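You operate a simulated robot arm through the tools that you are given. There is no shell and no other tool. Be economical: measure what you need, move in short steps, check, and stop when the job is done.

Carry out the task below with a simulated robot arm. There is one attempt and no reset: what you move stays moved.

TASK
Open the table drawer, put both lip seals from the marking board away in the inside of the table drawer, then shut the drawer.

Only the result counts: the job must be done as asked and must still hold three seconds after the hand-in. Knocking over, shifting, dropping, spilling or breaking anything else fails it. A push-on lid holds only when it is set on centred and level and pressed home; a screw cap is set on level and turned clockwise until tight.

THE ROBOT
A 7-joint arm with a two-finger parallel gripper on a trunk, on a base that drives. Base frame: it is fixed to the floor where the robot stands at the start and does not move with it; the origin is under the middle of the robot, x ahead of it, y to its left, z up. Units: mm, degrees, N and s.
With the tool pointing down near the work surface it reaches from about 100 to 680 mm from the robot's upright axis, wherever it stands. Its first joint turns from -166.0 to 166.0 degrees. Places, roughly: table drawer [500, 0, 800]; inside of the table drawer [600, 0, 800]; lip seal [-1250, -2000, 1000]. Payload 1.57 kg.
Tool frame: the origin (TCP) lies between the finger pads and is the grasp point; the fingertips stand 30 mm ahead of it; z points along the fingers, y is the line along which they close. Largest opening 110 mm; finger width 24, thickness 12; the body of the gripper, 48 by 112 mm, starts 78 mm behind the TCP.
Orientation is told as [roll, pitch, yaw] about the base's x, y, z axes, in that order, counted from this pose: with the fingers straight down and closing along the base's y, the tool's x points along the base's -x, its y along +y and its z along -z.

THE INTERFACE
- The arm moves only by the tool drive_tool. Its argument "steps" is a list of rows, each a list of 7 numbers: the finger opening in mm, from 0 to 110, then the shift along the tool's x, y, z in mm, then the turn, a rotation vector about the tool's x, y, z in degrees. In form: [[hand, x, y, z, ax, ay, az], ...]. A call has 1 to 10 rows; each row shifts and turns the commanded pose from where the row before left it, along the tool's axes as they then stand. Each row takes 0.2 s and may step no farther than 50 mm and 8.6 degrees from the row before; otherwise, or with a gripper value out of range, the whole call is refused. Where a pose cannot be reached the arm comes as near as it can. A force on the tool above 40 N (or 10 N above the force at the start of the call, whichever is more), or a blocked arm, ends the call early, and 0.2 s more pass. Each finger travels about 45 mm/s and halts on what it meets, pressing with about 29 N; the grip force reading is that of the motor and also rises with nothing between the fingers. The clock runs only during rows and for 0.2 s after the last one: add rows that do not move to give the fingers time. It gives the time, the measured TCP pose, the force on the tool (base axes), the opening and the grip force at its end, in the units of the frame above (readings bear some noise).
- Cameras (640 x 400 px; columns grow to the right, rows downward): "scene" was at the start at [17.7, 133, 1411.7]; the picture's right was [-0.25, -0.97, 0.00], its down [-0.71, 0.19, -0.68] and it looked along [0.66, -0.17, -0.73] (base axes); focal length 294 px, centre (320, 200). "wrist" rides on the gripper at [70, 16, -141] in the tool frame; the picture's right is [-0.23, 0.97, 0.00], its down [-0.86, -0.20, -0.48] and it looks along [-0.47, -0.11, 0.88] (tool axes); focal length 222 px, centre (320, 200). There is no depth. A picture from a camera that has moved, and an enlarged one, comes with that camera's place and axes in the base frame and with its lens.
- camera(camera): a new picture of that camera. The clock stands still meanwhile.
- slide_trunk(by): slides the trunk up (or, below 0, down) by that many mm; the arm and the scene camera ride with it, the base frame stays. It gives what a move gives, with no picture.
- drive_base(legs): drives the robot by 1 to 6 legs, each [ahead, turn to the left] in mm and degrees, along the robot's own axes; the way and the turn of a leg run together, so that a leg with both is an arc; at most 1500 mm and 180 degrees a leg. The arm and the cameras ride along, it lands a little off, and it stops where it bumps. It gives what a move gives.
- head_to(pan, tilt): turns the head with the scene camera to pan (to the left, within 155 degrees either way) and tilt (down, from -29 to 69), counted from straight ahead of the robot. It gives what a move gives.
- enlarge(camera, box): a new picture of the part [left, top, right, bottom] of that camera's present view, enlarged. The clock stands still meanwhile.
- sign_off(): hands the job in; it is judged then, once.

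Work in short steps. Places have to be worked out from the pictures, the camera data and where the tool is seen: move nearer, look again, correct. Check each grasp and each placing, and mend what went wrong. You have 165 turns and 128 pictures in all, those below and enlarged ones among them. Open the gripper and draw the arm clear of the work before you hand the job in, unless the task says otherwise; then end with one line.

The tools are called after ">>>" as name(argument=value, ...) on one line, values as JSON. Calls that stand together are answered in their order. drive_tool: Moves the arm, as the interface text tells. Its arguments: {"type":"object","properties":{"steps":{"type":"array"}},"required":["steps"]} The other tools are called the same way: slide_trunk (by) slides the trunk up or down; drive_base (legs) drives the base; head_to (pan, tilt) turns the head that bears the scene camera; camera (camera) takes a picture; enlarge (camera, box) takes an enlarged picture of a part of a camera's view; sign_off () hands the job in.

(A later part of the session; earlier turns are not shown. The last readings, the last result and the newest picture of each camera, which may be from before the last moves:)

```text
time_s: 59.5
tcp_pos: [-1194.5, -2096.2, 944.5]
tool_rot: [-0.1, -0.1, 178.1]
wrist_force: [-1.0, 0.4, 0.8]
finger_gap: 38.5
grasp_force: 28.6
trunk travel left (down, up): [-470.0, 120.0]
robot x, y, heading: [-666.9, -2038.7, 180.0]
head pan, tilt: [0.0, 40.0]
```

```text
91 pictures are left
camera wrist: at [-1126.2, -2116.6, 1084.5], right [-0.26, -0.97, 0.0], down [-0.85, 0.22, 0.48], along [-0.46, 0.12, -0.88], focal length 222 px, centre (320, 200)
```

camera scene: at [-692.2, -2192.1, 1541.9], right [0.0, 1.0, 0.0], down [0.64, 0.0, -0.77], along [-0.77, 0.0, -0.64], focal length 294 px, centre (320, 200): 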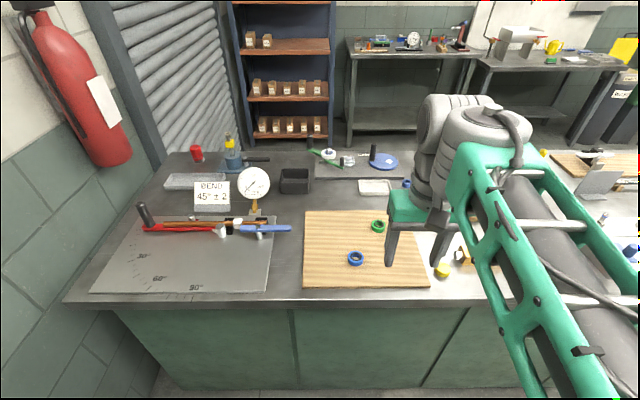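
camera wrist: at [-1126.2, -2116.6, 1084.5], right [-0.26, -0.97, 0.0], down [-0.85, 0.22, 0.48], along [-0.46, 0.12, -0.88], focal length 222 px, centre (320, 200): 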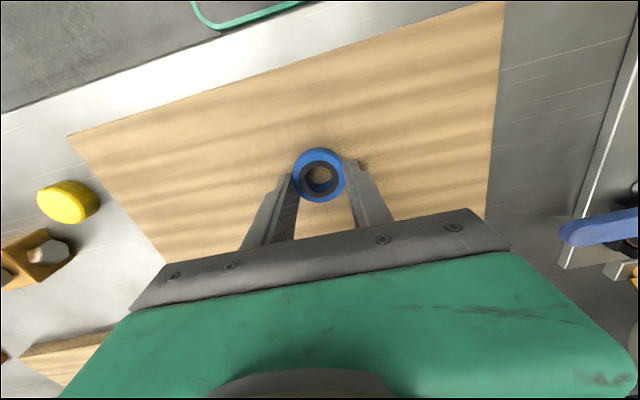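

Gripped with a gap of 38.5 mm and the ring centred. I lift.

>>> drive_tool(steps=[[20, 0, 0, -20, 0, 0, 0], [20, 0, 0, -40, 0, 0, 0], [20, 0, 0, -45, 0, 0, 0], [20, 0, 0, -45, 0, 0, 0], [20, 40, 0, -20, 0, 0, 0], [20, 48, 0, 0, 0, 0, 0], [20, 48, 0, 0, 0, 0, 0], [20, 0, 0, 0, 0, 0, 0]])

>>> camera(camera="wrist")

```text
time_s: 61.3
tcp_pos: [-1058.6, -2099.8, 1116.7]
tool_rot: [-0.1, 0.0, 178.2]
wrist_force: [0.1, -0.3, -0.9]
finger_gap: 38.2
grasp_force: 29.3
trunk travel left (down, up): [-470.0, 120.0]
robot x, y, heading: [-664.7, -2037.6, 179.8]
head pan, tilt: [0.0, 40.0]
```

```text
90 pictures are left
camera wrist: at [-989.9, -2120.7, 1257.3], right [-0.26, -0.97, 0.0], down [-0.85, 0.22, 0.48], along [-0.46, 0.12, -0.88], focal length 222 px, centre (320, 200)
```

wrist: 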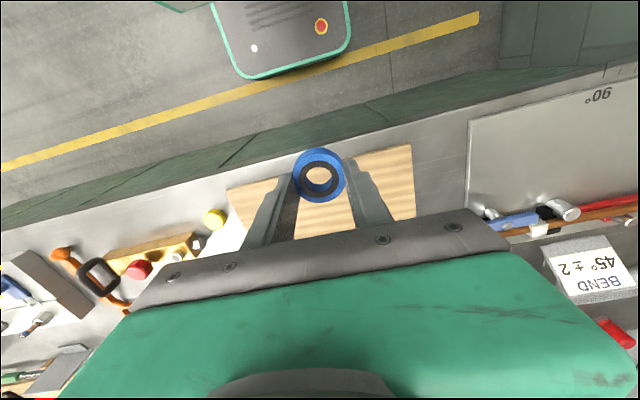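

The blue seal is held. I drive back to the drawer side: back 110, turn right 90, go 2030, turn right 90.

>>> drive_base(legs=[[-110, 0], [0, -90], [1015, 0], [1015, 0], [0, -90]])

>>> head_to(pan=0, tilt=42)

>>> camera(camera="scene")

```text
time_s: 79.8
tcp_pos: [-40.6, 3.7, 1117.3]
tool_rot: [-0.1, 0.0, -5.1]
wrist_force: [0.3, -0.1, -0.2]
finger_gap: 37.8
grasp_force: 29.3
trunk travel left (down, up): [-470.0, 120.0]
robot x, y, heading: [-434.4, -39.0, -3.5]
head pan, tilt: [0.0, 40.0]
```

```text
time_s: 80.5
tcp_pos: [-38.8, 4.8, 1117.5]
tool_rot: [-0.1, 0.1, -5.0]
wrist_force: [0.5, 1.1, 0.0]
finger_gap: 37.9
grasp_force: 28.9
trunk travel left (down, up): [-470.0, 120.0]
robot x, y, heading: [-433.3, -40.0, -3.3]
head pan, tilt: [0.0, 42.0]
```

```text
89 pictures are left
camera scene: at [-400.8, 113.7, 1539.0], right [-0.06, -1.0, 0.0], down [-0.67, 0.04, -0.74], along [0.74, -0.05, -0.67], focal length 294 px, centre (320, 200)
```

scene: 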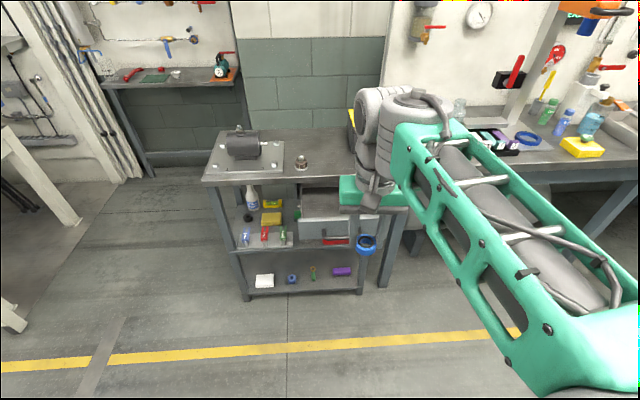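

At (-434,-40) with the seal still held. I drive 270 mm ahead and straighten the heading.

>>> drive_base(legs=[[260, 3.4]])

>>> camera(camera="scene")

>>> camera(camera="wrist")

```text
time_s: 82.3
tcp_pos: [216.8, 19.0, 1116.3]
tool_rot: [-0.1, 0.1, -1.7]
wrist_force: [0.3, 0.4, -0.5]
finger_gap: 37.9
grasp_force: 29.1
trunk travel left (down, up): [-470.0, 120.0]
robot x, y, heading: [-174.4, -45.7, -0.2]
head pan, tilt: [0.0, 42.0]
```

```text
88 pictures are left
camera scene: at [-150.7, 107.1, 1539.0], right [0.0, -1.0, 0.0], down [-0.67, 0.0, -0.74], along [0.74, 0.0, -0.67], focal length 294 px, centre (320, 200)
```

scene: 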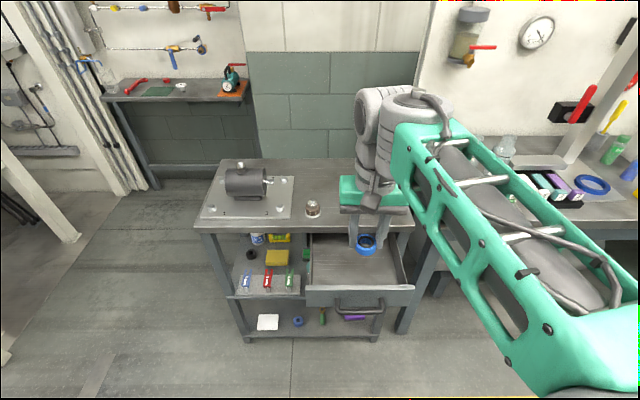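

```text
87 pictures are left
camera wrist: at [145.8, 36.4, 1257.1], right [0.26, 0.97, 0.0], down [0.85, -0.22, 0.48], along [0.46, -0.12, -0.88], focal length 222 px, centre (320, 200)
```

wrist: 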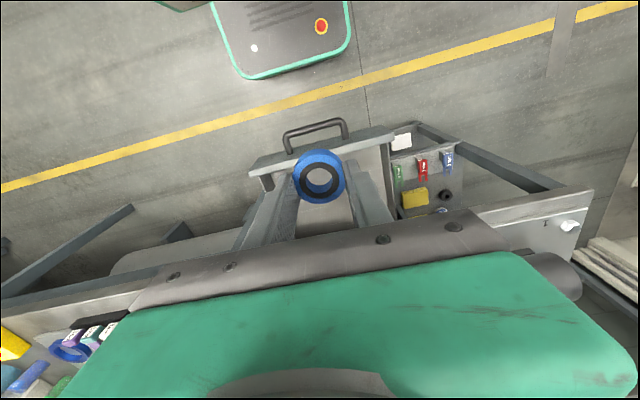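

The drawer spans about y -139 to 131, with its opening from x≈265 to the table edge at ≈408. I move the blue seal over (322, 45) and lower to z≈900.

>>> drive_tool(steps=[[20, -35, 10, 0, 0, 0, 0], [20, -35, 10, 0, 0, 0, 0], [20, -35, 10, 0, 0, 0, 0], [20, 0, 0, 43, 0, 0, 0], [20, 0, 0, 43, 0, 0, 0], [20, 0, 0, 43, 0, 0, 0], [20, 0, 0, 43, 0, 0, 0], [20, 0, 0, 43, 0, 0, 0], [20, 0, 0, 0, 0, 0, 0]])

>>> enlarge(camera="scene", box=[270, 210, 430, 310])

>>> camera(camera="wrist")

```text
time_s: 84.3
tcp_pos: [320.1, 46.0, 899.3]
tool_rot: [0.0, 0.0, -1.8]
wrist_force: [-0.9, -0.9, 0.0]
finger_gap: 38.0
grasp_force: 29.1
trunk travel left (down, up): [-470.0, 120.0]
robot x, y, heading: [-178.8, -46.4, -0.2]
head pan, tilt: [0.0, 42.0]
```

```text
4.00 times, centred on (350, 260) of scene
camera zoom: at [-150.7, 107.1, 1539.0], right [0.0, -1.0, 0.0], down [-0.67, 0.0, -0.74], along [0.74, 0.0, -0.67], focal length 1176 px, centre (200, -40)
```

zoom: 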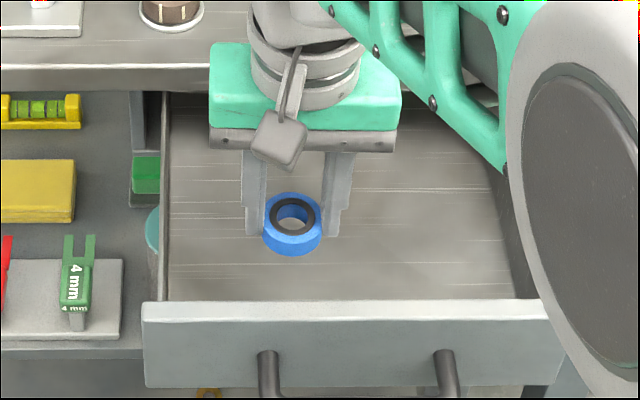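

```text
85 pictures are left
camera wrist: at [249.8, 62.6, 1040.6], right [0.26, 0.97, 0.0], down [0.85, -0.22, 0.48], along [0.46, -0.12, -0.88], focal length 222 px, centre (320, 200)
```

wrist: 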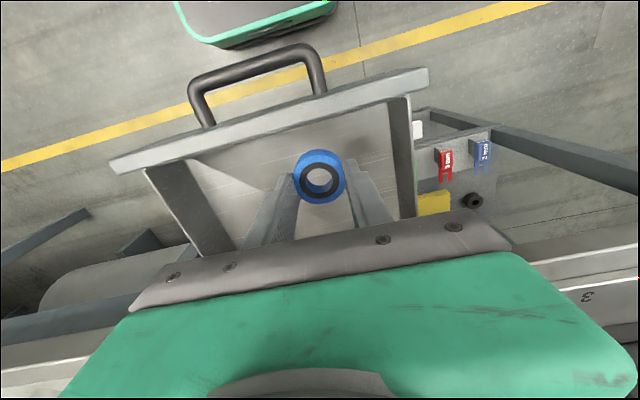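

The path down is clear. I shift 14 mm left and lower to z≈832.

>>> drive_tool(steps=[[20, 0, 14, 25, 0, 0, 0], [20, 0, 0, 30, 0, 0, 0], [20, 0, 0, 12, 0, 0, 0], [20, 0, 0, 0, 0, 0, 0]])

>>> enlarge(camera="scene", box=[270, 210, 430, 310])

>>> camera(camera="wrist")

```text
time_s: 85.3
tcp_pos: [319.6, 60.0, 833.1]
tool_rot: [-0.1, -0.1, -1.8]
wrist_force: [-0.7, 0.1, -0.3]
finger_gap: 38.1
grasp_force: 29.5
trunk travel left (down, up): [-470.0, 120.0]
robot x, y, heading: [-174.6, -46.9, -0.2]
head pan, tilt: [0.0, 42.0]
```

```text
4.00 times, centred on (350, 260) of scene
camera zoom: at [-150.9, 107.1, 1539.0], right [0.0, -1.0, 0.0], down [-0.67, 0.0, -0.74], along [0.74, 0.0, -0.67], focal length 1176 px, centre (200, -40)
```

zoom: 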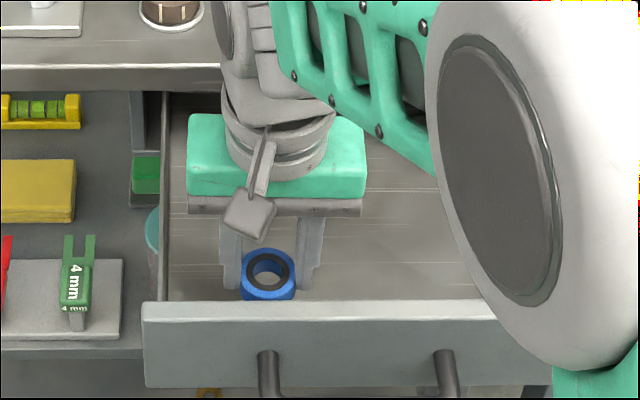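

```text
83 pictures are left
camera wrist: at [250.6, 76.4, 973.8], right [0.26, 0.97, 0.0], down [0.85, -0.22, 0.48], along [0.46, -0.12, -0.88], focal length 222 px, centre (320, 200)
```

wrist: 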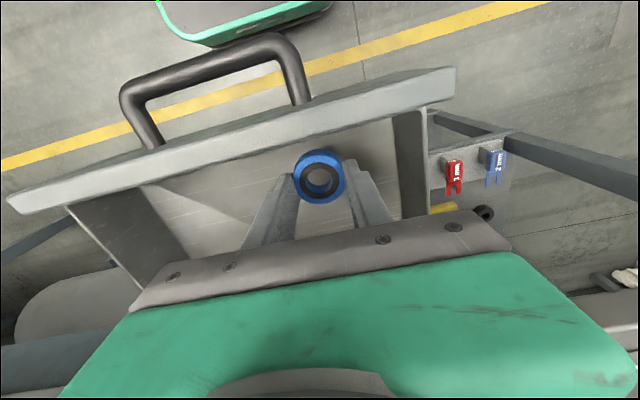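

I lower further in small steps, watching the force.

>>> drive_tool(steps=[[20, 0, 0, 4, 0, 0, 0], [20, 0, 0, 4, 0, 0, 0], [20, 0, 0, 4, 0, 0, 0], [20, 0, 0, 4, 0, 0, 0], [20, 0, 0, 0, 0, 0, 0]])

>>> enlarge(camera="scene", box=[270, 210, 430, 310])

```text
time_s: 86.5
tcp_pos: [322.4, 59.4, 817.7]
tool_rot: [-0.2, 0.2, -1.8]
wrist_force: [0.1, -0.6, -0.9]
finger_gap: 37.9
grasp_force: 29.6
trunk travel left (down, up): [-470.0, 120.0]
robot x, y, heading: [-174.6, -46.4, 0.0]
head pan, tilt: [0.0, 42.0]
```

```text
4.00 times, centred on (350, 260) of scene
camera zoom: at [-150.9, 107.1, 1539.0], right [0.0, -1.0, 0.0], down [-0.67, 0.0, -0.74], along [0.74, 0.0, -0.67], focal length 1176 px, centre (200, -40)
```

zoom: 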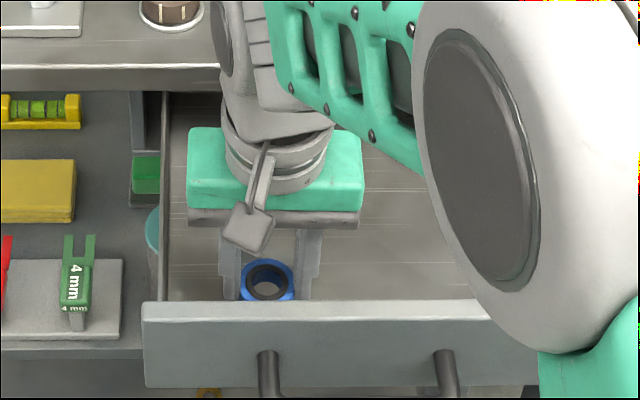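

No contact yet, so I keep lowering.

>>> drive_tool(steps=[[20, 0, 0, 4, 0, 0, 0], [20, 0, 0, 4, 0, 0, 0], [20, 0, 0, 4, 0, 0, 0], [20, 0, 0, 0, 0, 0, 0]])

>>> camera(camera="wrist")

```text
time_s: 87.5
tcp_pos: [322.1, 59.9, 805.8]
tool_rot: [-0.1, 0.1, -1.6]
wrist_force: [-0.1, 0.2, 0.2]
finger_gap: 37.9
grasp_force: 29.1
trunk travel left (down, up): [-470.0, 120.0]
robot x, y, heading: [-175.6, -47.0, -0.2]
head pan, tilt: [0.0, 42.0]
```

```text
81 pictures are left
camera wrist: at [251.8, 77.4, 947.2], right [0.26, 0.97, 0.0], down [0.85, -0.22, 0.48], along [0.46, -0.12, -0.88], focal length 222 px, centre (320, 200)
```

wrist: 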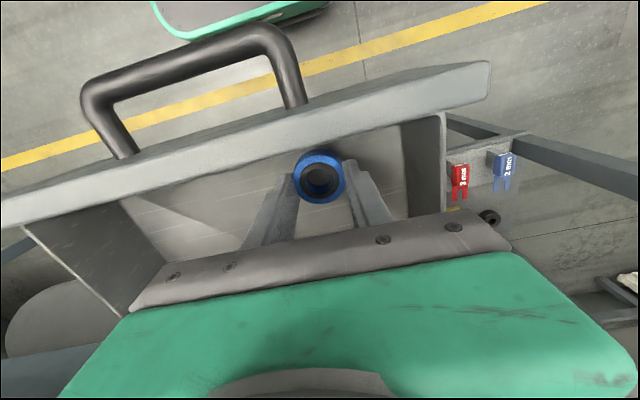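

Still no contact. I lower in 3 mm steps.

>>> drive_tool(steps=[[20, 0, 0, 3, 0, 0, 0], [20, 0, 0, 3, 0, 0, 0], [20, 0, 0, 3, 0, 0, 0], [20, 0, 0, 0, 0, 0, 0]])

>>> drive_tool(steps=[[20, 0, 0, 2, 0, 0, 0], [20, 0, 0, 2, 0, 0, 0], [20, 0, 0, 2, 0, 0, 0], [20, 0, 0, 0, 0, 0, 0]])

>>> camera(camera="wrist")

```text
time_s: 88.5
tcp_pos: [321.9, 59.8, 799.1]
tool_rot: [-0.1, 0.0, -1.7]
wrist_force: [0.6, 0.5, 0.2]
finger_gap: 37.9
grasp_force: 28.9
trunk travel left (down, up): [-470.0, 120.0]
robot x, y, heading: [-175.2, -44.0, -0.3]
head pan, tilt: [0.0, 42.0]
```

```text
time_s: 89.5
tcp_pos: [327.6, 60.1, 797.0]
tool_rot: [0.2, -0.9, -1.8]
wrist_force: [2.4, -3.3, 13.5]
finger_gap: 37.8
grasp_force: 29.4
trunk travel left (down, up): [-470.0, 120.0]
robot x, y, heading: [-177.2, -42.9, 0.0]
head pan, tilt: [0.0, 42.0]
stopped in row 4: the force on the tool passed its limit (the readings are from after the stop); the commanded pose is now the measured one
```

```text
80 pictures are left
camera wrist: at [255.4, 76.3, 936.5], right [0.26, 0.97, 0.01], down [0.84, -0.23, 0.49], along [0.47, -0.12, -0.87], focal length 222 px, centre (320, 200)
```

wrist: 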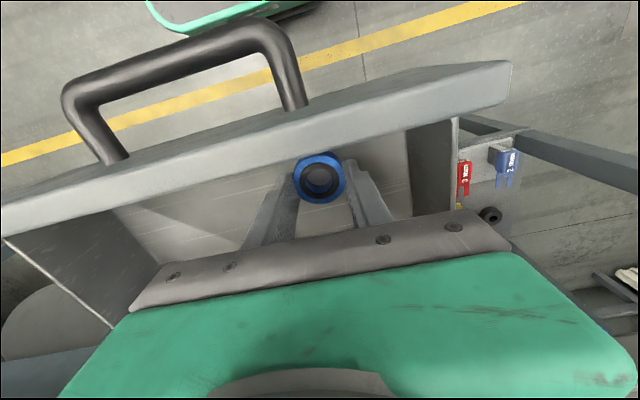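

Contact at z≈797. I check in the scene view that it is the ring on the drawer floor.

>>> enlarge(camera="scene", box=[250, 180, 442, 300])

>>> enlarge(camera="wrist", box=[240, 100, 480, 250])

```text
3.33 times, centred on (346, 240) of scene
camera zoom: at [-151.5, 106.5, 1538.8], right [0.0, -1.0, 0.0], down [-0.67, 0.0, -0.74], along [0.74, 0.0, -0.67], focal length 980 px, centre (233, 67)
```

zoom: 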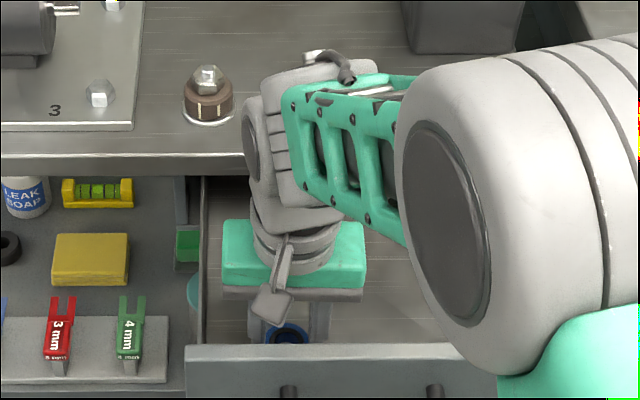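

```text
2.67 times, centred on (360, 175) of wrist
camera zoom: at [255.4, 76.3, 936.5], right [0.26, 0.97, 0.01], down [0.84, -0.23, 0.49], along [0.47, -0.12, -0.87], focal length 592 px, centre (213, 267)
```

zoom: 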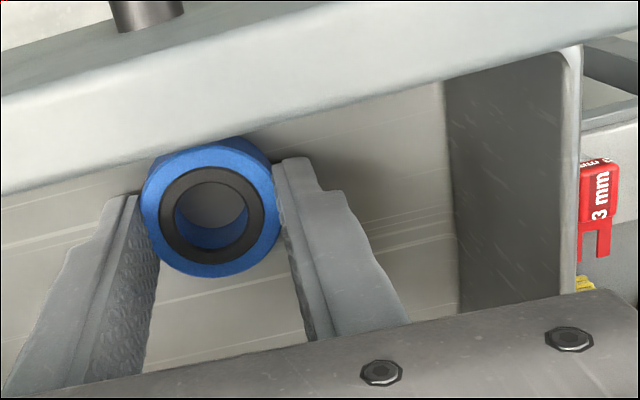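

The fingertips are at the floor with the ring seated, so I release and rise.

>>> drive_tool(steps=[[60, 0, 0, 0, 0, 0, 0], [60, 0, 0, 0, 0, 0, 0], [60, 0, 0, -10, 0, 0, 0], [60, 0, 0, -30, 0, 0, 0], [60, 0, 0, -45, 0, 0, 0], [60, 0, 0, -45, 0, 0, 0], [60, 0, 0, -45, 0, 0, 0], [60, 0, 0, -45, 0, 0, 0], [60, 0, 0, -45, 0, 0, 0], [60, 0, 0, -45, 0, 0, 0]])

>>> camera(camera="wrist")

>>> camera(camera="scene")

```text
time_s: 91.7
tcp_pos: [322.7, 60.4, 1103.9]
tool_rot: [0.0, -0.4, -1.7]
wrist_force: [0.7, 0.2, -0.7]
finger_gap: 59.7
grasp_force: 0.0
trunk travel left (down, up): [-470.0, 120.0]
robot x, y, heading: [-176.0, -44.2, -0.4]
head pan, tilt: [0.0, 42.0]
```

```text
77 pictures are left
camera wrist: at [251.8, 76.4, 1244.6], right [0.26, 0.97, 0.0], down [0.85, -0.23, 0.48], along [0.47, -0.12, -0.88], focal length 222 px, centre (320, 200)
```

wrist: 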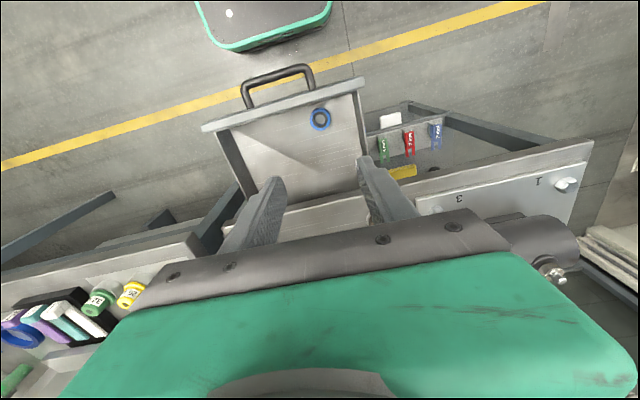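

```text
76 pictures are left
camera scene: at [-150.9, 107.1, 1538.9], right [0.0, -1.0, 0.0], down [-0.67, 0.0, -0.74], along [0.74, 0.0, -0.67], focal length 294 px, centre (320, 200)
```

scene: 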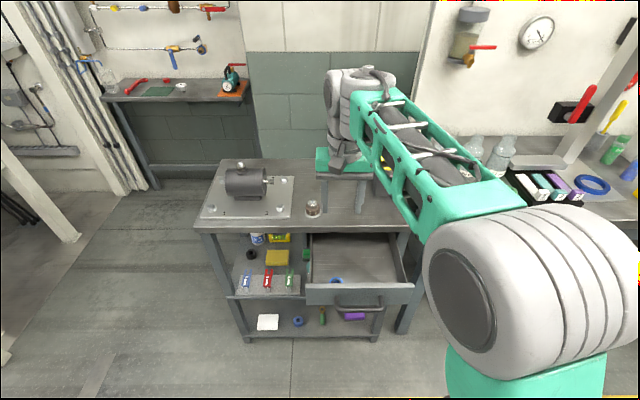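

The blue seal lies flat in the drawer at about (322,61). I retract the arm and go back for the green one.

>>> drive_tool(steps=[[70, 40, 0, 0, 0, 0, 0], [70, 40, 0, -10, 0, 0, 0], [70, 40, 0, -10, 0, 0, 0], [70, 0, -40, -10, 0, 0, 0], [70, 0, -40, 0, 0, 0, 0], [70, 0, 0, 0, 0, 0, 0]])

>>> drive_base(legs=[[-380, 0], [0, -90], [1000, 0], [990, 0]])

```text
time_s: 93.1
tcp_pos: [202.1, -15.8, 1136.2]
tool_rot: [0.1, -0.5, -1.6]
wrist_force: [0.0, 0.1, 0.0]
finger_gap: 69.8
grasp_force: 0.0
trunk travel left (down, up): [-470.0, 120.0]
robot x, y, heading: [-175.2, -45.2, 0.1]
head pan, tilt: [0.0, 42.0]
```

```text
time_s: 108.8
tcp_pos: [-483.8, -2403.6, 1135.5]
tool_rot: [0.1, -0.5, -89.4]
wrist_force: [-0.5, 0.1, 0.6]
finger_gap: 70.0
grasp_force: 0.1
trunk travel left (down, up): [-470.0, 120.0]
robot x, y, heading: [-532.0, -2031.5, -87.8]
head pan, tilt: [0.0, 42.0]
```

At (-532,-2031), heading -88. I turn right 92° and go ahead 135 mm to the same stance as before.

>>> drive_base(legs=[[0, -92.2], [135, 0]])

>>> head_to(pan=0, tilt=40)

>>> camera(camera="scene")

```text
time_s: 114.0
tcp_pos: [-1041.5, -2058.1, 1135.5]
tool_rot: [0.1, -0.3, 178.1]
wrist_force: [-0.3, -0.4, 0.0]
finger_gap: 70.0
grasp_force: 0.1
trunk travel left (down, up): [-470.0, 120.0]
robot x, y, heading: [-664.6, -2023.4, 179.4]
head pan, tilt: [0.0, 42.0]
```

```text
time_s: 114.7
tcp_pos: [-1039.6, -2058.0, 1135.8]
tool_rot: [0.2, -0.4, 178.2]
wrist_force: [0.1, 0.0, 0.2]
finger_gap: 69.9
grasp_force: 0.1
trunk travel left (down, up): [-470.0, 120.0]
robot x, y, heading: [-661.7, -2030.4, 180.0]
head pan, tilt: [0.0, 40.0]
```

```text
75 pictures are left
camera scene: at [-688.6, -2184.0, 1541.9], right [0.01, 1.0, 0.0], down [0.64, 0.0, -0.77], along [-0.77, 0.0, -0.64], focal length 294 px, centre (320, 200)
```

scene: 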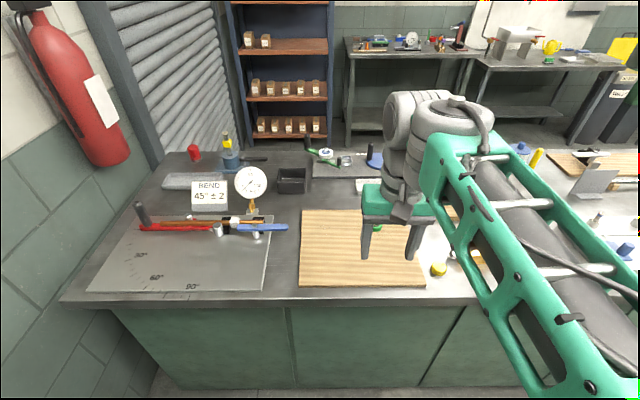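

Same stance. I move above the green seal at about (-1315,-2020).

>>> drive_tool(steps=[[75, -39.3, -4.2, 0, 0, 0, 0], [75, -39.3, -4.2, 10, 0, 0, 0], [75, -39.3, -4.2, 20, 0, 0, 0], [75, -39.3, -4.2, 24, 0, 0, 0], [75, -39.3, -4.2, 24, 0, 0, 0], [75, -39.3, -4.2, 24, 0, 0, 0], [75, -39.3, -4.2, 24, 0, 0, 0], [75, 0, 0, 0, 0, 0, 0]])

>>> camera(camera="wrist")

>>> enlarge(camera="scene", box=[290, 160, 450, 260])

```text
time_s: 116.5
tcp_pos: [-1317.5, -2018.1, 1011.7]
tool_rot: [0.1, -0.4, 178.2]
wrist_force: [-0.2, -0.4, 0.2]
finger_gap: 75.0
grasp_force: 0.2
trunk travel left (down, up): [-470.0, 120.0]
robot x, y, heading: [-661.1, -2025.9, 179.5]
head pan, tilt: [0.0, 40.0]
```

```text
74 pictures are left
camera wrist: at [-1248.0, -2037.8, 1152.2], right [-0.26, -0.97, 0.0], down [-0.84, 0.23, 0.48], along [-0.47, 0.12, -0.87], focal length 222 px, centre (320, 200)
```

wrist: 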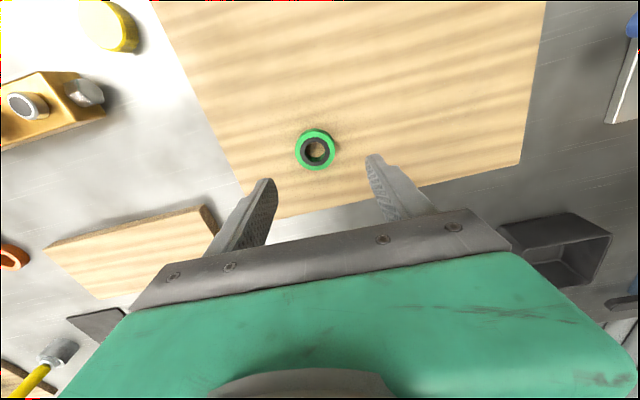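

```text
4.00 times, centred on (370, 210) of scene
camera zoom: at [-688.9, -2183.9, 1542.0], right [0.01, 1.0, 0.0], down [0.64, 0.0, -0.77], along [-0.77, 0.0, -0.64], focal length 1176 px, centre (120, 160)
```

zoom: 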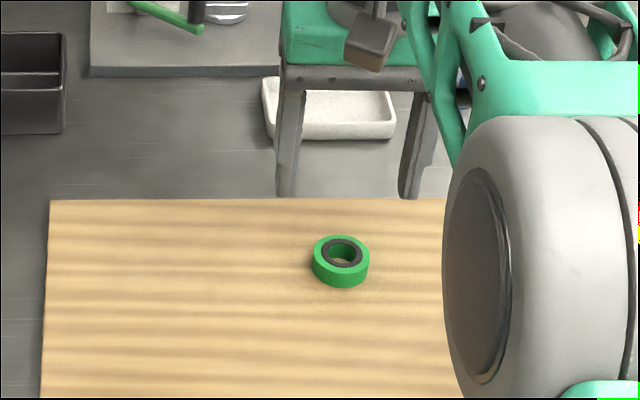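

The wrist picture nearly matches the one that worked for blue. I shift 2 mm, descend to the same height and close.

>>> drive_tool(steps=[[75, 2.5, 0, 31, 0, 0, 0], [75, 0, 0, 31, 0, 0, 0], [75, 0, 0, 4.5, 0, 0, 0], [75, 0, 0, 0, 0, 0, 0]])

>>> camera(camera="wrist")

```text
time_s: 117.5
tcp_pos: [-1313.4, -2021.3, 945.2]
tool_rot: [0.1, -0.4, 178.1]
wrist_force: [0.1, -0.3, 1.2]
finger_gap: 75.4
grasp_force: 0.1
trunk travel left (down, up): [-470.0, 120.0]
robot x, y, heading: [-667.1, -2026.5, 179.6]
head pan, tilt: [0.0, 40.0]
```

```text
72 pictures are left
camera wrist: at [-1245.3, -2040.7, 1085.9], right [-0.26, -0.97, 0.0], down [-0.84, 0.23, 0.48], along [-0.47, 0.12, -0.87], focal length 222 px, centre (320, 200)
```

wrist: 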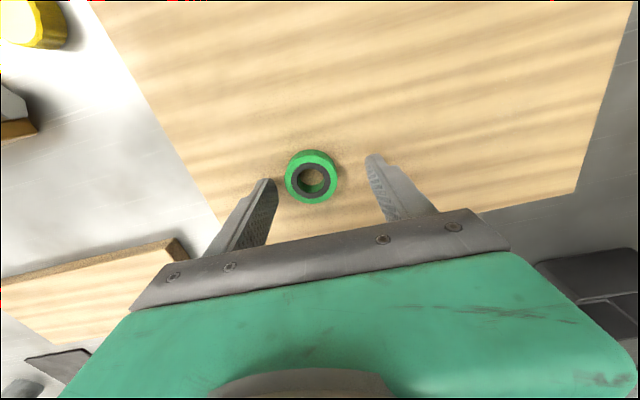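

The ring sits about 4 mm toward the left finger, so I centre on it and close.

>>> drive_tool(steps=[[75, 0, -4, 0, 0, 0, 0], [20, 0, 0, 0, 0, 0, 0], [20, 0, 0, 0, 0, 0, 0], [20, 0, 0, 0, 0, 0, 0], [20, 0, 0, 0, 0, 0, 0]])

>>> drive_tool(steps=[[20, 0, 0, -20, 0, 0, 0], [20, 0, 0, -40, 0, 0, 0], [20, 0, 0, -45, 0, 0, 0], [20, 0, 0, -45, 0, 0, 0], [20, 40, 0, -20, 0, 0, 0], [20, 48, 0, 0, 0, 0, 0], [20, 48, 0, 0, 0, 0, 0], [20, 48, 0, 0, 0, 0, 0], [20, 48, 0, 0, 0, 0, 0], [20, 20, 0, 0, 0, 0, 0]])

>>> camera(camera="wrist")

```text
time_s: 118.7
tcp_pos: [-1313.8, -2016.6, 945.4]
tool_rot: [0.0, -0.4, 178.2]
wrist_force: [0.3, 0.7, 1.2]
finger_gap: 40.6
grasp_force: 29.3
trunk travel left (down, up): [-470.0, 120.0]
robot x, y, heading: [-667.1, -2025.7, 179.5]
head pan, tilt: [0.0, 40.0]
```

```text
time_s: 120.9
tcp_pos: [-1059.8, -2024.3, 1114.1]
tool_rot: [0.1, -0.3, 178.3]
wrist_force: [0.0, -0.3, -1.1]
finger_gap: 40.2
grasp_force: 28.7
trunk travel left (down, up): [-470.0, 120.0]
robot x, y, heading: [-663.0, -2030.7, 179.4]
head pan, tilt: [0.0, 40.0]
```

```text
71 pictures are left
camera wrist: at [-990.0, -2044.3, 1254.3], right [-0.26, -0.97, 0.0], down [-0.84, 0.23, 0.48], along [-0.47, 0.12, -0.87], focal length 222 px, centre (320, 200)
```

wrist: 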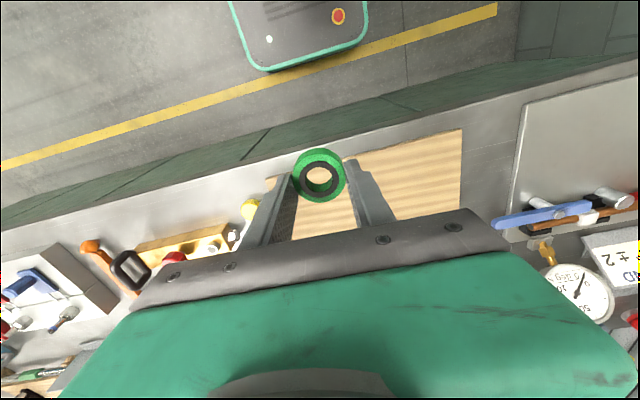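

The green seal is held. I take the same route back.

>>> drive_base(legs=[[-110, 0], [0, -89], [1010, 0], [1010, 0], [0, -88]])

```text
time_s: 139.2
tcp_pos: [-152.5, 8.5, 1115.2]
tool_rot: [0.2, -0.4, 1.0]
wrist_force: [-0.7, 0.4, 0.2]
finger_gap: 40.0
grasp_force: 28.7
trunk travel left (down, up): [-470.0, 120.0]
robot x, y, heading: [-548.5, -5.4, 2.6]
head pan, tilt: [0.0, 40.0]
```

At (-548,-5), heading 2.6. I drive 373 mm ahead while straightening.

>>> drive_base(legs=[[373, -2.6]])

>>> head_to(pan=0, tilt=42)

>>> camera(camera="scene")

```text
time_s: 141.6
tcp_pos: [212.8, 1.7, 1114.4]
tool_rot: [0.0, -0.4, -1.2]
wrist_force: [0.6, 0.1, -0.2]
finger_gap: 39.7
grasp_force: 29.1
trunk travel left (down, up): [-470.0, 120.0]
robot x, y, heading: [-187.7, 5.3, 0.4]
head pan, tilt: [0.0, 40.0]
```

```text
time_s: 142.2
tcp_pos: [212.6, 1.5, 1115.4]
tool_rot: [0.1, -0.4, -1.3]
wrist_force: [-0.3, 0.2, -0.6]
finger_gap: 39.6
grasp_force: 29.2
trunk travel left (down, up): [-470.0, 120.0]
robot x, y, heading: [-182.3, 3.2, 0.5]
head pan, tilt: [0.0, 42.0]
```

```text
70 pictures are left
camera scene: at [-160.6, 154.3, 1539.0], right [0.0, -1.0, 0.0], down [-0.67, 0.0, -0.74], along [0.74, 0.0, -0.67], focal length 294 px, centre (320, 200)
```

scene: 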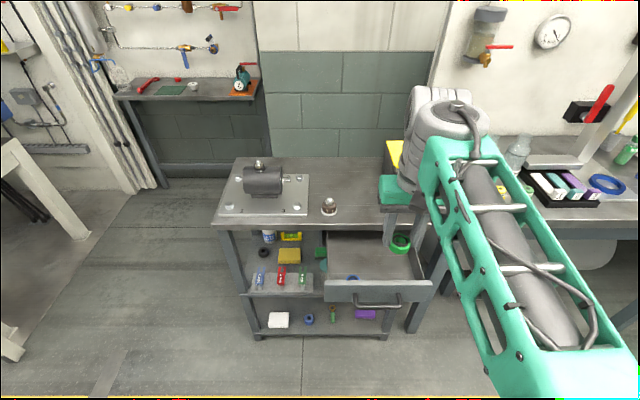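

I move over (322,-50), well clear of the blue seal, and lower to z≈857.

>>> drive_tool(steps=[[20, -36.5, -18, 0, 0, 0, 0], [20, -36.5, -18, 0, 0, 0, 0], [20, -36.5, -18, 0, 0, 0, 0], [20, 0, 0, 43, 0, 0, 0], [20, 0, 0, 43, 0, 0, 0], [20, 0, 0, 43, 0, 0, 0], [20, 0, 0, 43, 0, 0, 0], [20, 0, 0, 43, 0, 0, 0], [20, 0, 0, 43, 0, 0, 0], [20, 0, 0, 0, 0, 0, 0]])

>>> camera(camera="wrist")

>>> enlarge(camera="scene", box=[290, 210, 450, 310])

```text
time_s: 144.4
tcp_pos: [325.2, -57.6, 982.3]
tool_rot: [0.0, 0.0, -1.2]
wrist_force: [-0.5, 0.7, -0.8]
finger_gap: 39.9
grasp_force: 29.0
out of reach, approached as far as the arm can: row 6, 7, 8, 9
trunk travel left (down, up): [-470.0, 120.0]
robot x, y, heading: [-184.4, 1.9, 0.2]
head pan, tilt: [0.0, 42.0]
```

```text
69 pictures are left
camera wrist: at [254.0, -41.3, 1122.0], right [0.25, 0.97, 0.0], down [0.85, -0.22, 0.48], along [0.46, -0.12, -0.88], focal length 222 px, centre (320, 200)
```

wrist: 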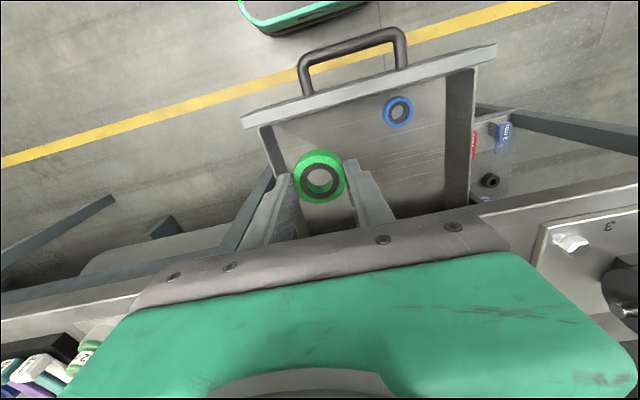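

```text
4.00 times, centred on (370, 260) of scene
camera zoom: at [-160.6, 154.3, 1539.0], right [0.0, -1.0, 0.0], down [-0.67, 0.0, -0.74], along [0.74, 0.0, -0.67], focal length 1176 px, centre (120, -40)
```

zoom: 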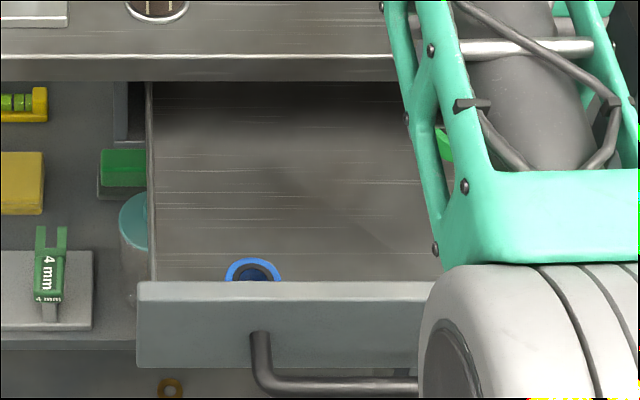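

The arm cannot descend here at this trunk height. The trunk is still 120 mm raised, so I slide it down instead, which lowers the tool straight.

>>> slide_trunk(by=-120)

>>> camera(camera="wrist")

>>> camera(camera="scene")

```text
time_s: 145.9
tcp_pos: [325.3, -58.0, 861.3]
tool_rot: [-0.1, -0.1, -1.2]
wrist_force: [-0.2, -0.6, -0.9]
finger_gap: 39.7
grasp_force: 29.0
trunk travel left (down, up): [-350.0, 240.0]
robot x, y, heading: [-184.3, -1.3, 0.3]
head pan, tilt: [0.0, 42.0]
```

```text
67 pictures are left
camera wrist: at [254.1, -41.3, 1002.1], right [0.25, 0.97, 0.0], down [0.85, -0.22, 0.48], along [0.46, -0.12, -0.88], focal length 222 px, centre (320, 200)
```

wrist: 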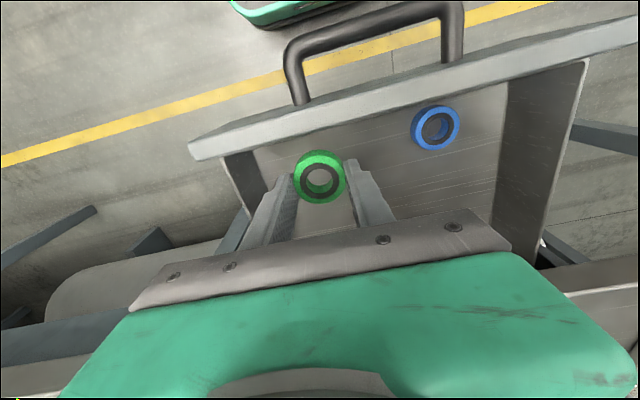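

```text
66 pictures are left
camera scene: at [-160.6, 154.2, 1419.0], right [0.0, -1.0, 0.0], down [-0.67, 0.0, -0.74], along [0.74, 0.0, -0.67], focal length 294 px, centre (320, 200)
```

scene: 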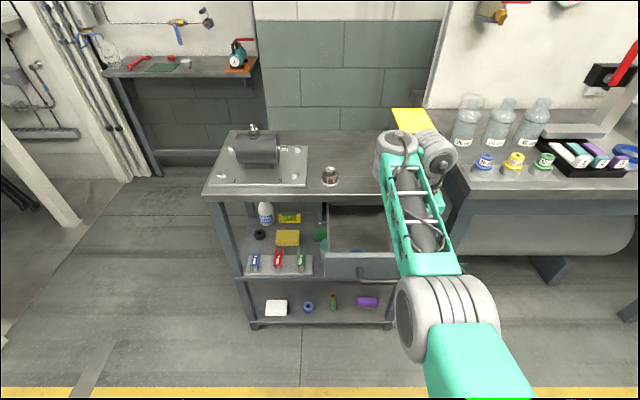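

The green ring is over clear floor about 115 mm from the blue one. I slide down another 50 mm, then finish with small steps.

>>> slide_trunk(by=-52)

>>> drive_tool(steps=[[20, 0, 0, 3, 0, 0, 0], [20, 0, 0, 3, 0, 0, 0], [20, 0, 0, 2, 0, 0, 0], [20, 0, 0, 0, 0, 0, 0]])

>>> camera(camera="wrist")

```text
time_s: 146.8
tcp_pos: [324.4, -58.5, 809.8]
tool_rot: [0.1, -0.1, -1.1]
wrist_force: [-0.3, -0.1, -0.2]
finger_gap: 39.4
grasp_force: 29.4
trunk travel left (down, up): [-298.0, 292.0]
robot x, y, heading: [-182.5, 2.2, 0.3]
head pan, tilt: [0.0, 42.0]
```

```text
time_s: 147.8
tcp_pos: [322.6, -58.0, 806.9]
tool_rot: [-0.2, 0.3, -1.4]
wrist_force: [0.5, -0.4, -0.7]
finger_gap: 39.5
grasp_force: 29.2
out of reach, approached as far as the arm can: row 2, 3
trunk travel left (down, up): [-298.0, 292.0]
robot x, y, heading: [-182.1, 1.1, 0.3]
head pan, tilt: [0.0, 42.0]
```

```text
65 pictures are left
camera wrist: at [254.4, -41.2, 947.7], right [0.25, 0.97, 0.0], down [0.85, -0.22, 0.47], along [0.46, -0.12, -0.88], focal length 222 px, centre (320, 200)
```

wrist: 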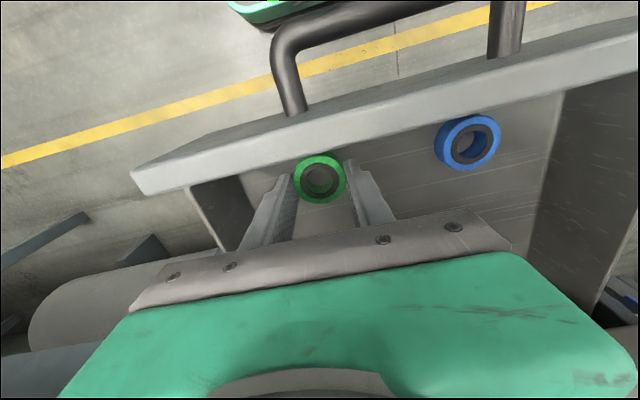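

I finish with small trunk slides.

>>> slide_trunk(by=-7)

>>> slide_trunk(by=-3)

```text
time_s: 148.4
tcp_pos: [323.9, -58.0, 799.6]
tool_rot: [-0.2, 0.3, -1.2]
wrist_force: [0.4, -0.4, -0.4]
finger_gap: 39.7
grasp_force: 28.8
trunk travel left (down, up): [-291.0, 299.0]
robot x, y, heading: [-181.4, 3.3, 0.4]
head pan, tilt: [0.0, 42.0]
```

```text
time_s: 148.9
tcp_pos: [323.9, -59.0, 799.0]
tool_rot: [-0.1, 0.1, -1.2]
wrist_force: [-0.1, -0.8, 7.5]
finger_gap: 39.3
grasp_force: 29.2
trunk travel left (down, up): [-288.0, 302.0]
robot x, y, heading: [-178.9, 2.0, 0.0]
head pan, tilt: [0.0, 42.0]
```

A light contact of 7.5 N shows the ring is on the floor. I release and rise by the trunk.

>>> drive_tool(steps=[[60, 0, 0, 0, 0, 0, 0], [60, 0, 0, 0, 0, 0, 0], [60, 0, 0, 0, 0, 0, 0]])

>>> slide_trunk(by=182)

>>> camera(camera="wrist")

>>> camera(camera="scene")

```text
time_s: 149.7
tcp_pos: [324.1, -57.8, 796.8]
tool_rot: [-0.2, 0.3, -1.2]
wrist_force: [0.6, -0.1, 0.2]
finger_gap: 60.0
grasp_force: 0.1
trunk travel left (down, up): [-288.0, 302.0]
robot x, y, heading: [-181.5, 0.2, 0.4]
head pan, tilt: [0.0, 42.0]
```

```text
time_s: 151.7
tcp_pos: [324.5, -58.4, 979.9]
tool_rot: [-0.2, 0.4, -1.3]
wrist_force: [-0.3, -0.2, 0.5]
finger_gap: 59.9
grasp_force: 0.0
trunk travel left (down, up): [-470.0, 120.0]
robot x, y, heading: [-185.0, -0.7, 0.3]
head pan, tilt: [0.0, 42.0]
```

```text
64 pictures are left
camera wrist: at [254.4, -41.2, 1119.7], right [0.25, 0.97, 0.0], down [0.85, -0.22, 0.47], along [0.46, -0.12, -0.88], focal length 222 px, centre (320, 200)
```

wrist: 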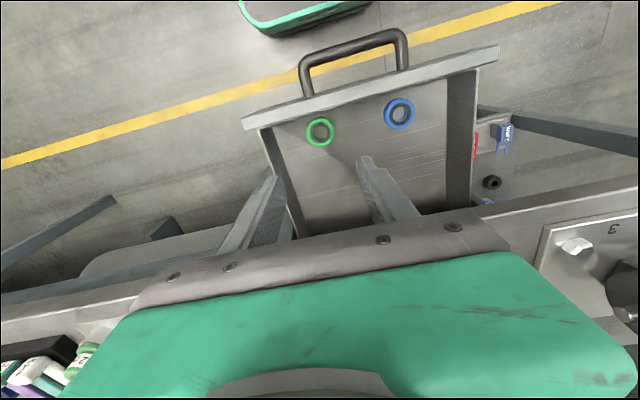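

```text
63 pictures are left
camera scene: at [-160.5, 154.3, 1539.0], right [0.0, -1.0, 0.0], down [-0.67, 0.0, -0.74], along [0.74, 0.0, -0.67], focal length 294 px, centre (320, 200)
```

scene: 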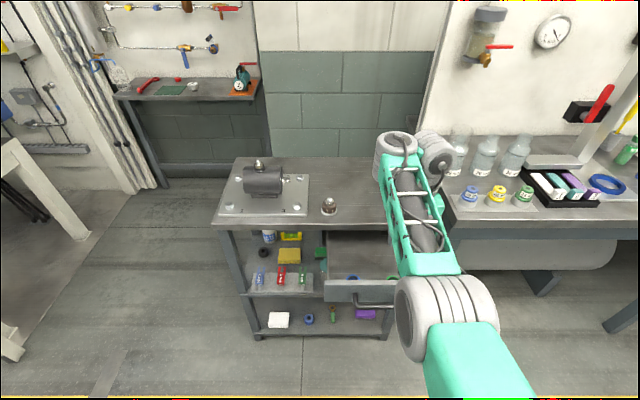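

Both seals lie flat in the drawer. To shut it I grip the handle as before, so I raise the tool, centre it, restore the trunk height and drive back 70 mm.

>>> drive_tool(steps=[[60, 0, 0, -45, 0, 0, 0], [60, 0, 0, -45, 0, 0, 0], [60, 0, 20, -40, 0, 0, 0], [60, 20, 30, 0, 0, 0, 0], [60, 40, 0, 0, 0, 0, 0], [60, 0, 0, 0, 0, 0, 0]])

>>> drive_base(legs=[[-72, 0]])

>>> slide_trunk(by=-120)

```text
time_s: 153.1
tcp_pos: [263.8, -8.6, 1110.4]
tool_rot: [-0.1, 0.3, -1.3]
wrist_force: [0.1, 0.1, -0.3]
finger_gap: 59.7
grasp_force: 0.1
trunk travel left (down, up): [-470.0, 120.0]
robot x, y, heading: [-183.7, 2.8, 0.5]
head pan, tilt: [0.0, 42.0]
```

```text
time_s: 154.2
tcp_pos: [192.2, -6.8, 1111.5]
tool_rot: [-0.1, 0.2, -1.2]
wrist_force: [0.3, 0.1, 0.6]
finger_gap: 60.0
grasp_force: 0.1
trunk travel left (down, up): [-470.0, 120.0]
robot x, y, heading: [-257.0, 1.6, 0.4]
head pan, tilt: [0.0, 42.0]
```

```text
time_s: 155.7
tcp_pos: [192.2, -7.1, 990.9]
tool_rot: [-0.2, 0.4, -1.2]
wrist_force: [0.8, -0.2, 0.3]
finger_gap: 60.2
grasp_force: 0.1
trunk travel left (down, up): [-350.0, 240.0]
robot x, y, heading: [-257.1, 1.1, 0.4]
head pan, tilt: [0.0, 42.0]
```

I back off 80 mm more so the pre-grasp pose in front of the open drawer is not too folded, then yaw the tool 90°.

>>> drive_base(legs=[[-80, 0]])

>>> drive_tool(steps=[[60, 0, 0, 0, 0, 0, 8.5], [60, 0, 0, 0, 0, 0, 8.5], [60, 0, 0, 0, 0, 0, 8.5], [60, 0, 0, 0, 0, 0, 8.5], [60, 0, 0, 0, 0, 0, 8.5], [60, 0, 0, 0, 0, 0, 8.5], [60, 0, 0, 0, 0, 0, 8.5], [60, 0, 0, 0, 0, 0, 8.5], [60, 0, 0, 0, 0, 0, 8.5], [60, 0, 0, 0, 0, 0, 8.5]])

>>> drive_tool(steps=[[60, 0, 30, 0, 0, 0, 4], [60, 0, 30, 0, 0, 0, 0], [60, 0, 0, 0, -8, 0, 0], [60, 0, 0, 0, -8, 0, 0], [60, 0, 0, 0, -8, 0, 0], [60, 0, 0, 0, 0, 0, 0]])

```text
time_s: 156.7
tcp_pos: [112.1, -8.6, 990.3]
tool_rot: [-0.2, 0.2, -1.2]
wrist_force: [-0.1, 0.7, 0.8]
finger_gap: 59.9
grasp_force: 0.1
trunk travel left (down, up): [-350.0, 240.0]
robot x, y, heading: [-339.2, 1.4, 0.2]
head pan, tilt: [0.0, 42.0]
```

```text
time_s: 158.9
tcp_pos: [113.6, -9.2, 989.9]
tool_rot: [-0.2, -0.1, -86.4]
wrist_force: [0.4, -0.1, 0.0]
finger_gap: 59.7
grasp_force: 0.0
trunk travel left (down, up): [-350.0, 240.0]
robot x, y, heading: [-335.4, 2.2, 0.2]
head pan, tilt: [0.0, 42.0]
```

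```text
time_s: 160.3
tcp_pos: [174.5, -0.8, 1031.7]
tool_rot: [23.0, -0.5, -90.3]
wrist_force: [-0.2, 0.3, -0.6]
finger_gap: 60.2
grasp_force: 0.1
out of reach, approached as far as the arm can: row 5
trunk travel left (down, up): [-350.0, 240.0]
robot x, y, heading: [-337.5, -1.3, 0.2]
head pan, tilt: [0.0, 42.0]
```

I continue the tilt to about 72°.

>>> drive_tool(steps=[[60, 0, 0, 0, -8, 0, 0], [60, 0, 0, 0, -8, 0, 0], [60, 0, 0, 0, -8, 0, 0], [60, 0, 0, 0, -8, 0, 0], [60, 0, 0, 0, -8, 0, 0], [60, 0, 0, 0, -8, 0, 0], [60, 0, 0, 0, 0, 0, 0]])

>>> camera(camera="scene")

```text
time_s: 161.9
tcp_pos: [223.4, 86.5, 1293.3]
tool_rot: [71.5, -0.1, -90.3]
wrist_force: [-0.1, -1.0, -0.1]
finger_gap: 59.8
grasp_force: 0.1
out of reach, approached as far as the arm can: row 1, 2, 3, 4, 5, 6
trunk travel left (down, up): [-350.0, 240.0]
robot x, y, heading: [-336.2, 0.3, 0.3]
head pan, tilt: [0.0, 42.0]
```

```text
62 pictures are left
camera scene: at [-313.2, 153.5, 1419.0], right [0.01, -1.0, 0.0], down [-0.67, 0.0, -0.74], along [0.74, 0.0, -0.67], focal length 294 px, centre (320, 200)
```

scene: 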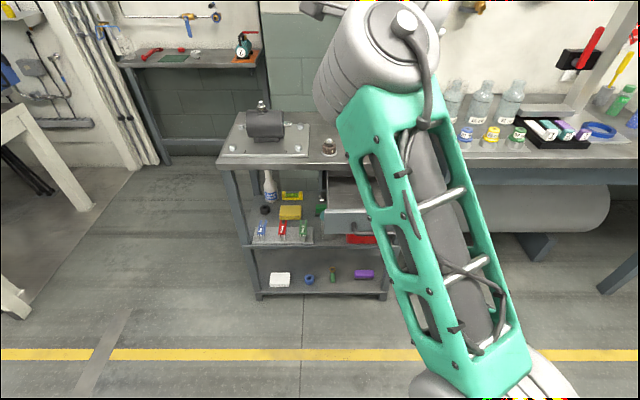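

The arm drifted up to z≈1293 because of a joint limit. I test whether it can come back down while keeping this tilt.

>>> drive_tool(steps=[[60, -25, -35, 8, 0, 0, 0], [60, -25, -35, 8, 0, 0, 0], [60, -25, -35, 8, 0, 0, 0], [60, 0, 0, 0, 0, 0, 0]])

```text
time_s: 162.4
tcp_pos: [260.9, 161.1, 1094.6]
tool_rot: [56.1, -5.3, -80.3]
wrist_force: [-0.7, -0.2, 0.3]
finger_gap: 60.1
grasp_force: 0.0
trunk travel left (down, up): [-350.0, 240.0]
robot x, y, heading: [-338.7, 0.8, 0.6]
head pan, tilt: [0.0, 42.0]
stopped in row 2: the arm was blocked; the commanded pose is now the measured one
```

The arm behaves erratically in this posture. I back the robot away from the table before unwinding the tilt and yaw.

>>> drive_base(legs=[[-150, 0]])

>>> drive_tool(steps=[[60, 0, 0, 0, 8, 0, 0], [60, 0, 0, 0, 8, 0, 0], [60, 0, 0, 0, 8, 0, 0], [60, 0, 0, 0, 8, 0, 0], [60, 0, 0, 0, 8, 0, 0], [60, 0, 0, 0, 8, 0, 0], [60, 0, 0, 0, 0, 0, 0]])

>>> camera(camera="scene")

```text
time_s: 163.8
tcp_pos: [109.4, 160.4, 1094.9]
tool_rot: [56.2, -5.3, -80.1]
wrist_force: [0.5, 0.6, 0.4]
finger_gap: 60.0
grasp_force: 0.0
trunk travel left (down, up): [-350.0, 240.0]
robot x, y, heading: [-486.0, -0.3, 0.7]
head pan, tilt: [0.0, 42.0]
```

```text
time_s: 165.4
tcp_pos: [94.7, 195.6, 1053.8]
tool_rot: [14.0, -2.2, -79.5]
wrist_force: [-0.7, 0.2, -0.4]
finger_gap: 60.0
grasp_force: 0.0
out of reach, approached as far as the arm can: row 5, 6
trunk travel left (down, up): [-350.0, 240.0]
robot x, y, heading: [-488.2, -2.6, 0.5]
head pan, tilt: [0.0, 42.0]
```

```text
61 pictures are left
camera scene: at [-464.0, 152.3, 1419.0], right [0.01, -1.0, 0.0], down [-0.67, -0.01, -0.74], along [0.74, 0.01, -0.67], focal length 294 px, centre (320, 200)
```

scene: 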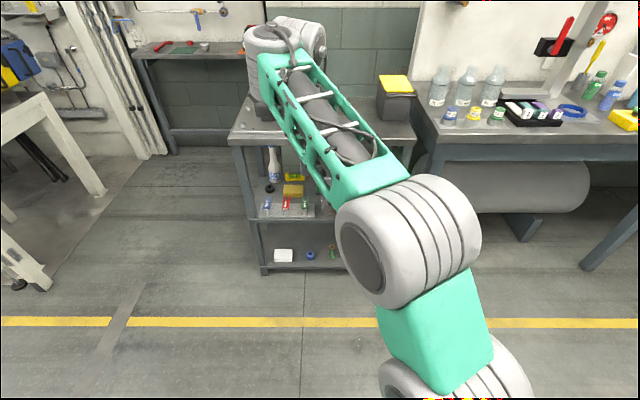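

I unwind the yaw; the plan is to tilt forward with the fingers closing along y instead.

>>> drive_tool(steps=[[60, 0, -30, 0, 0, 0, -8.5], [60, 0, -30, 0, 0, 0, -8.5], [60, 0, -30, 0, 0, 0, -8.5], [60, 0, 0, 0, 0, 0, -8.5], [60, 0, 0, 0, 0, 0, -8.5], [60, 0, 0, 0, 0, 0, -8.5], [60, 0, 0, 0, 0, 0, -8.5], [60, 0, 0, 0, 0, 0, -8.5], [60, 0, 0, 0, 0, 0, -8.5], [60, 0, 0, 0, 0, 0, -3]])

```text
time_s: 167.6
tcp_pos: [-16.0, 143.3, 1018.5]
tool_rot: [-3.8, -8.9, 0.4]
wrist_force: [-0.5, 0.2, -0.3]
finger_gap: 60.2
grasp_force: 0.1
out of reach, approached as far as the arm can: row 1
trunk travel left (down, up): [-350.0, 240.0]
robot x, y, heading: [-488.9, 0.0, 0.4]
head pan, tilt: [0.0, 42.0]
```

The yaw is back to 0 and the tool leans 9° forward. I remove the roll, move to y≈0 and tilt forward about tool y.

>>> drive_tool(steps=[[0, 0, -36, 0, -3.8, 0, 0], [0, 0, -36, 0, 0, 0, 0], [0, 0, -36, 0, 0, 0, 0], [0, 0, -36, 0, 0, 0, 0], [0, 0, 0, 0, 0, -8, 0], [0, 0, 0, 0, 0, -8, 0], [0, 0, 0, 0, 0, -8, 0], [0, 0, 0, 0, 0, 0, 0]])

>>> camera(camera="scene")

```text
time_s: 169.4
tcp_pos: [-15.1, -0.7, 1021.0]
tool_rot: [0.1, -33.0, 0.1]
wrist_force: [-0.2, 0.1, 0.0]
finger_gap: 0.0
grasp_force: 21.3
trunk travel left (down, up): [-350.0, 240.0]
robot x, y, heading: [-488.4, -2.1, 0.6]
head pan, tilt: [0.0, 42.0]
```

```text
60 pictures are left
camera scene: at [-464.6, 152.3, 1419.0], right [0.01, -1.0, 0.0], down [-0.67, -0.01, -0.74], along [0.74, 0.01, -0.67], focal length 294 px, centre (320, 200)
```

scene: 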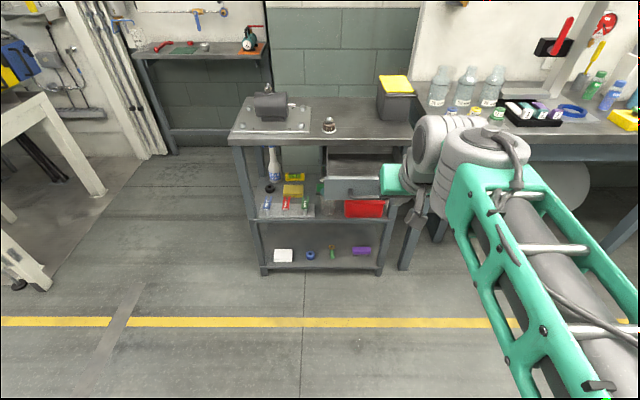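

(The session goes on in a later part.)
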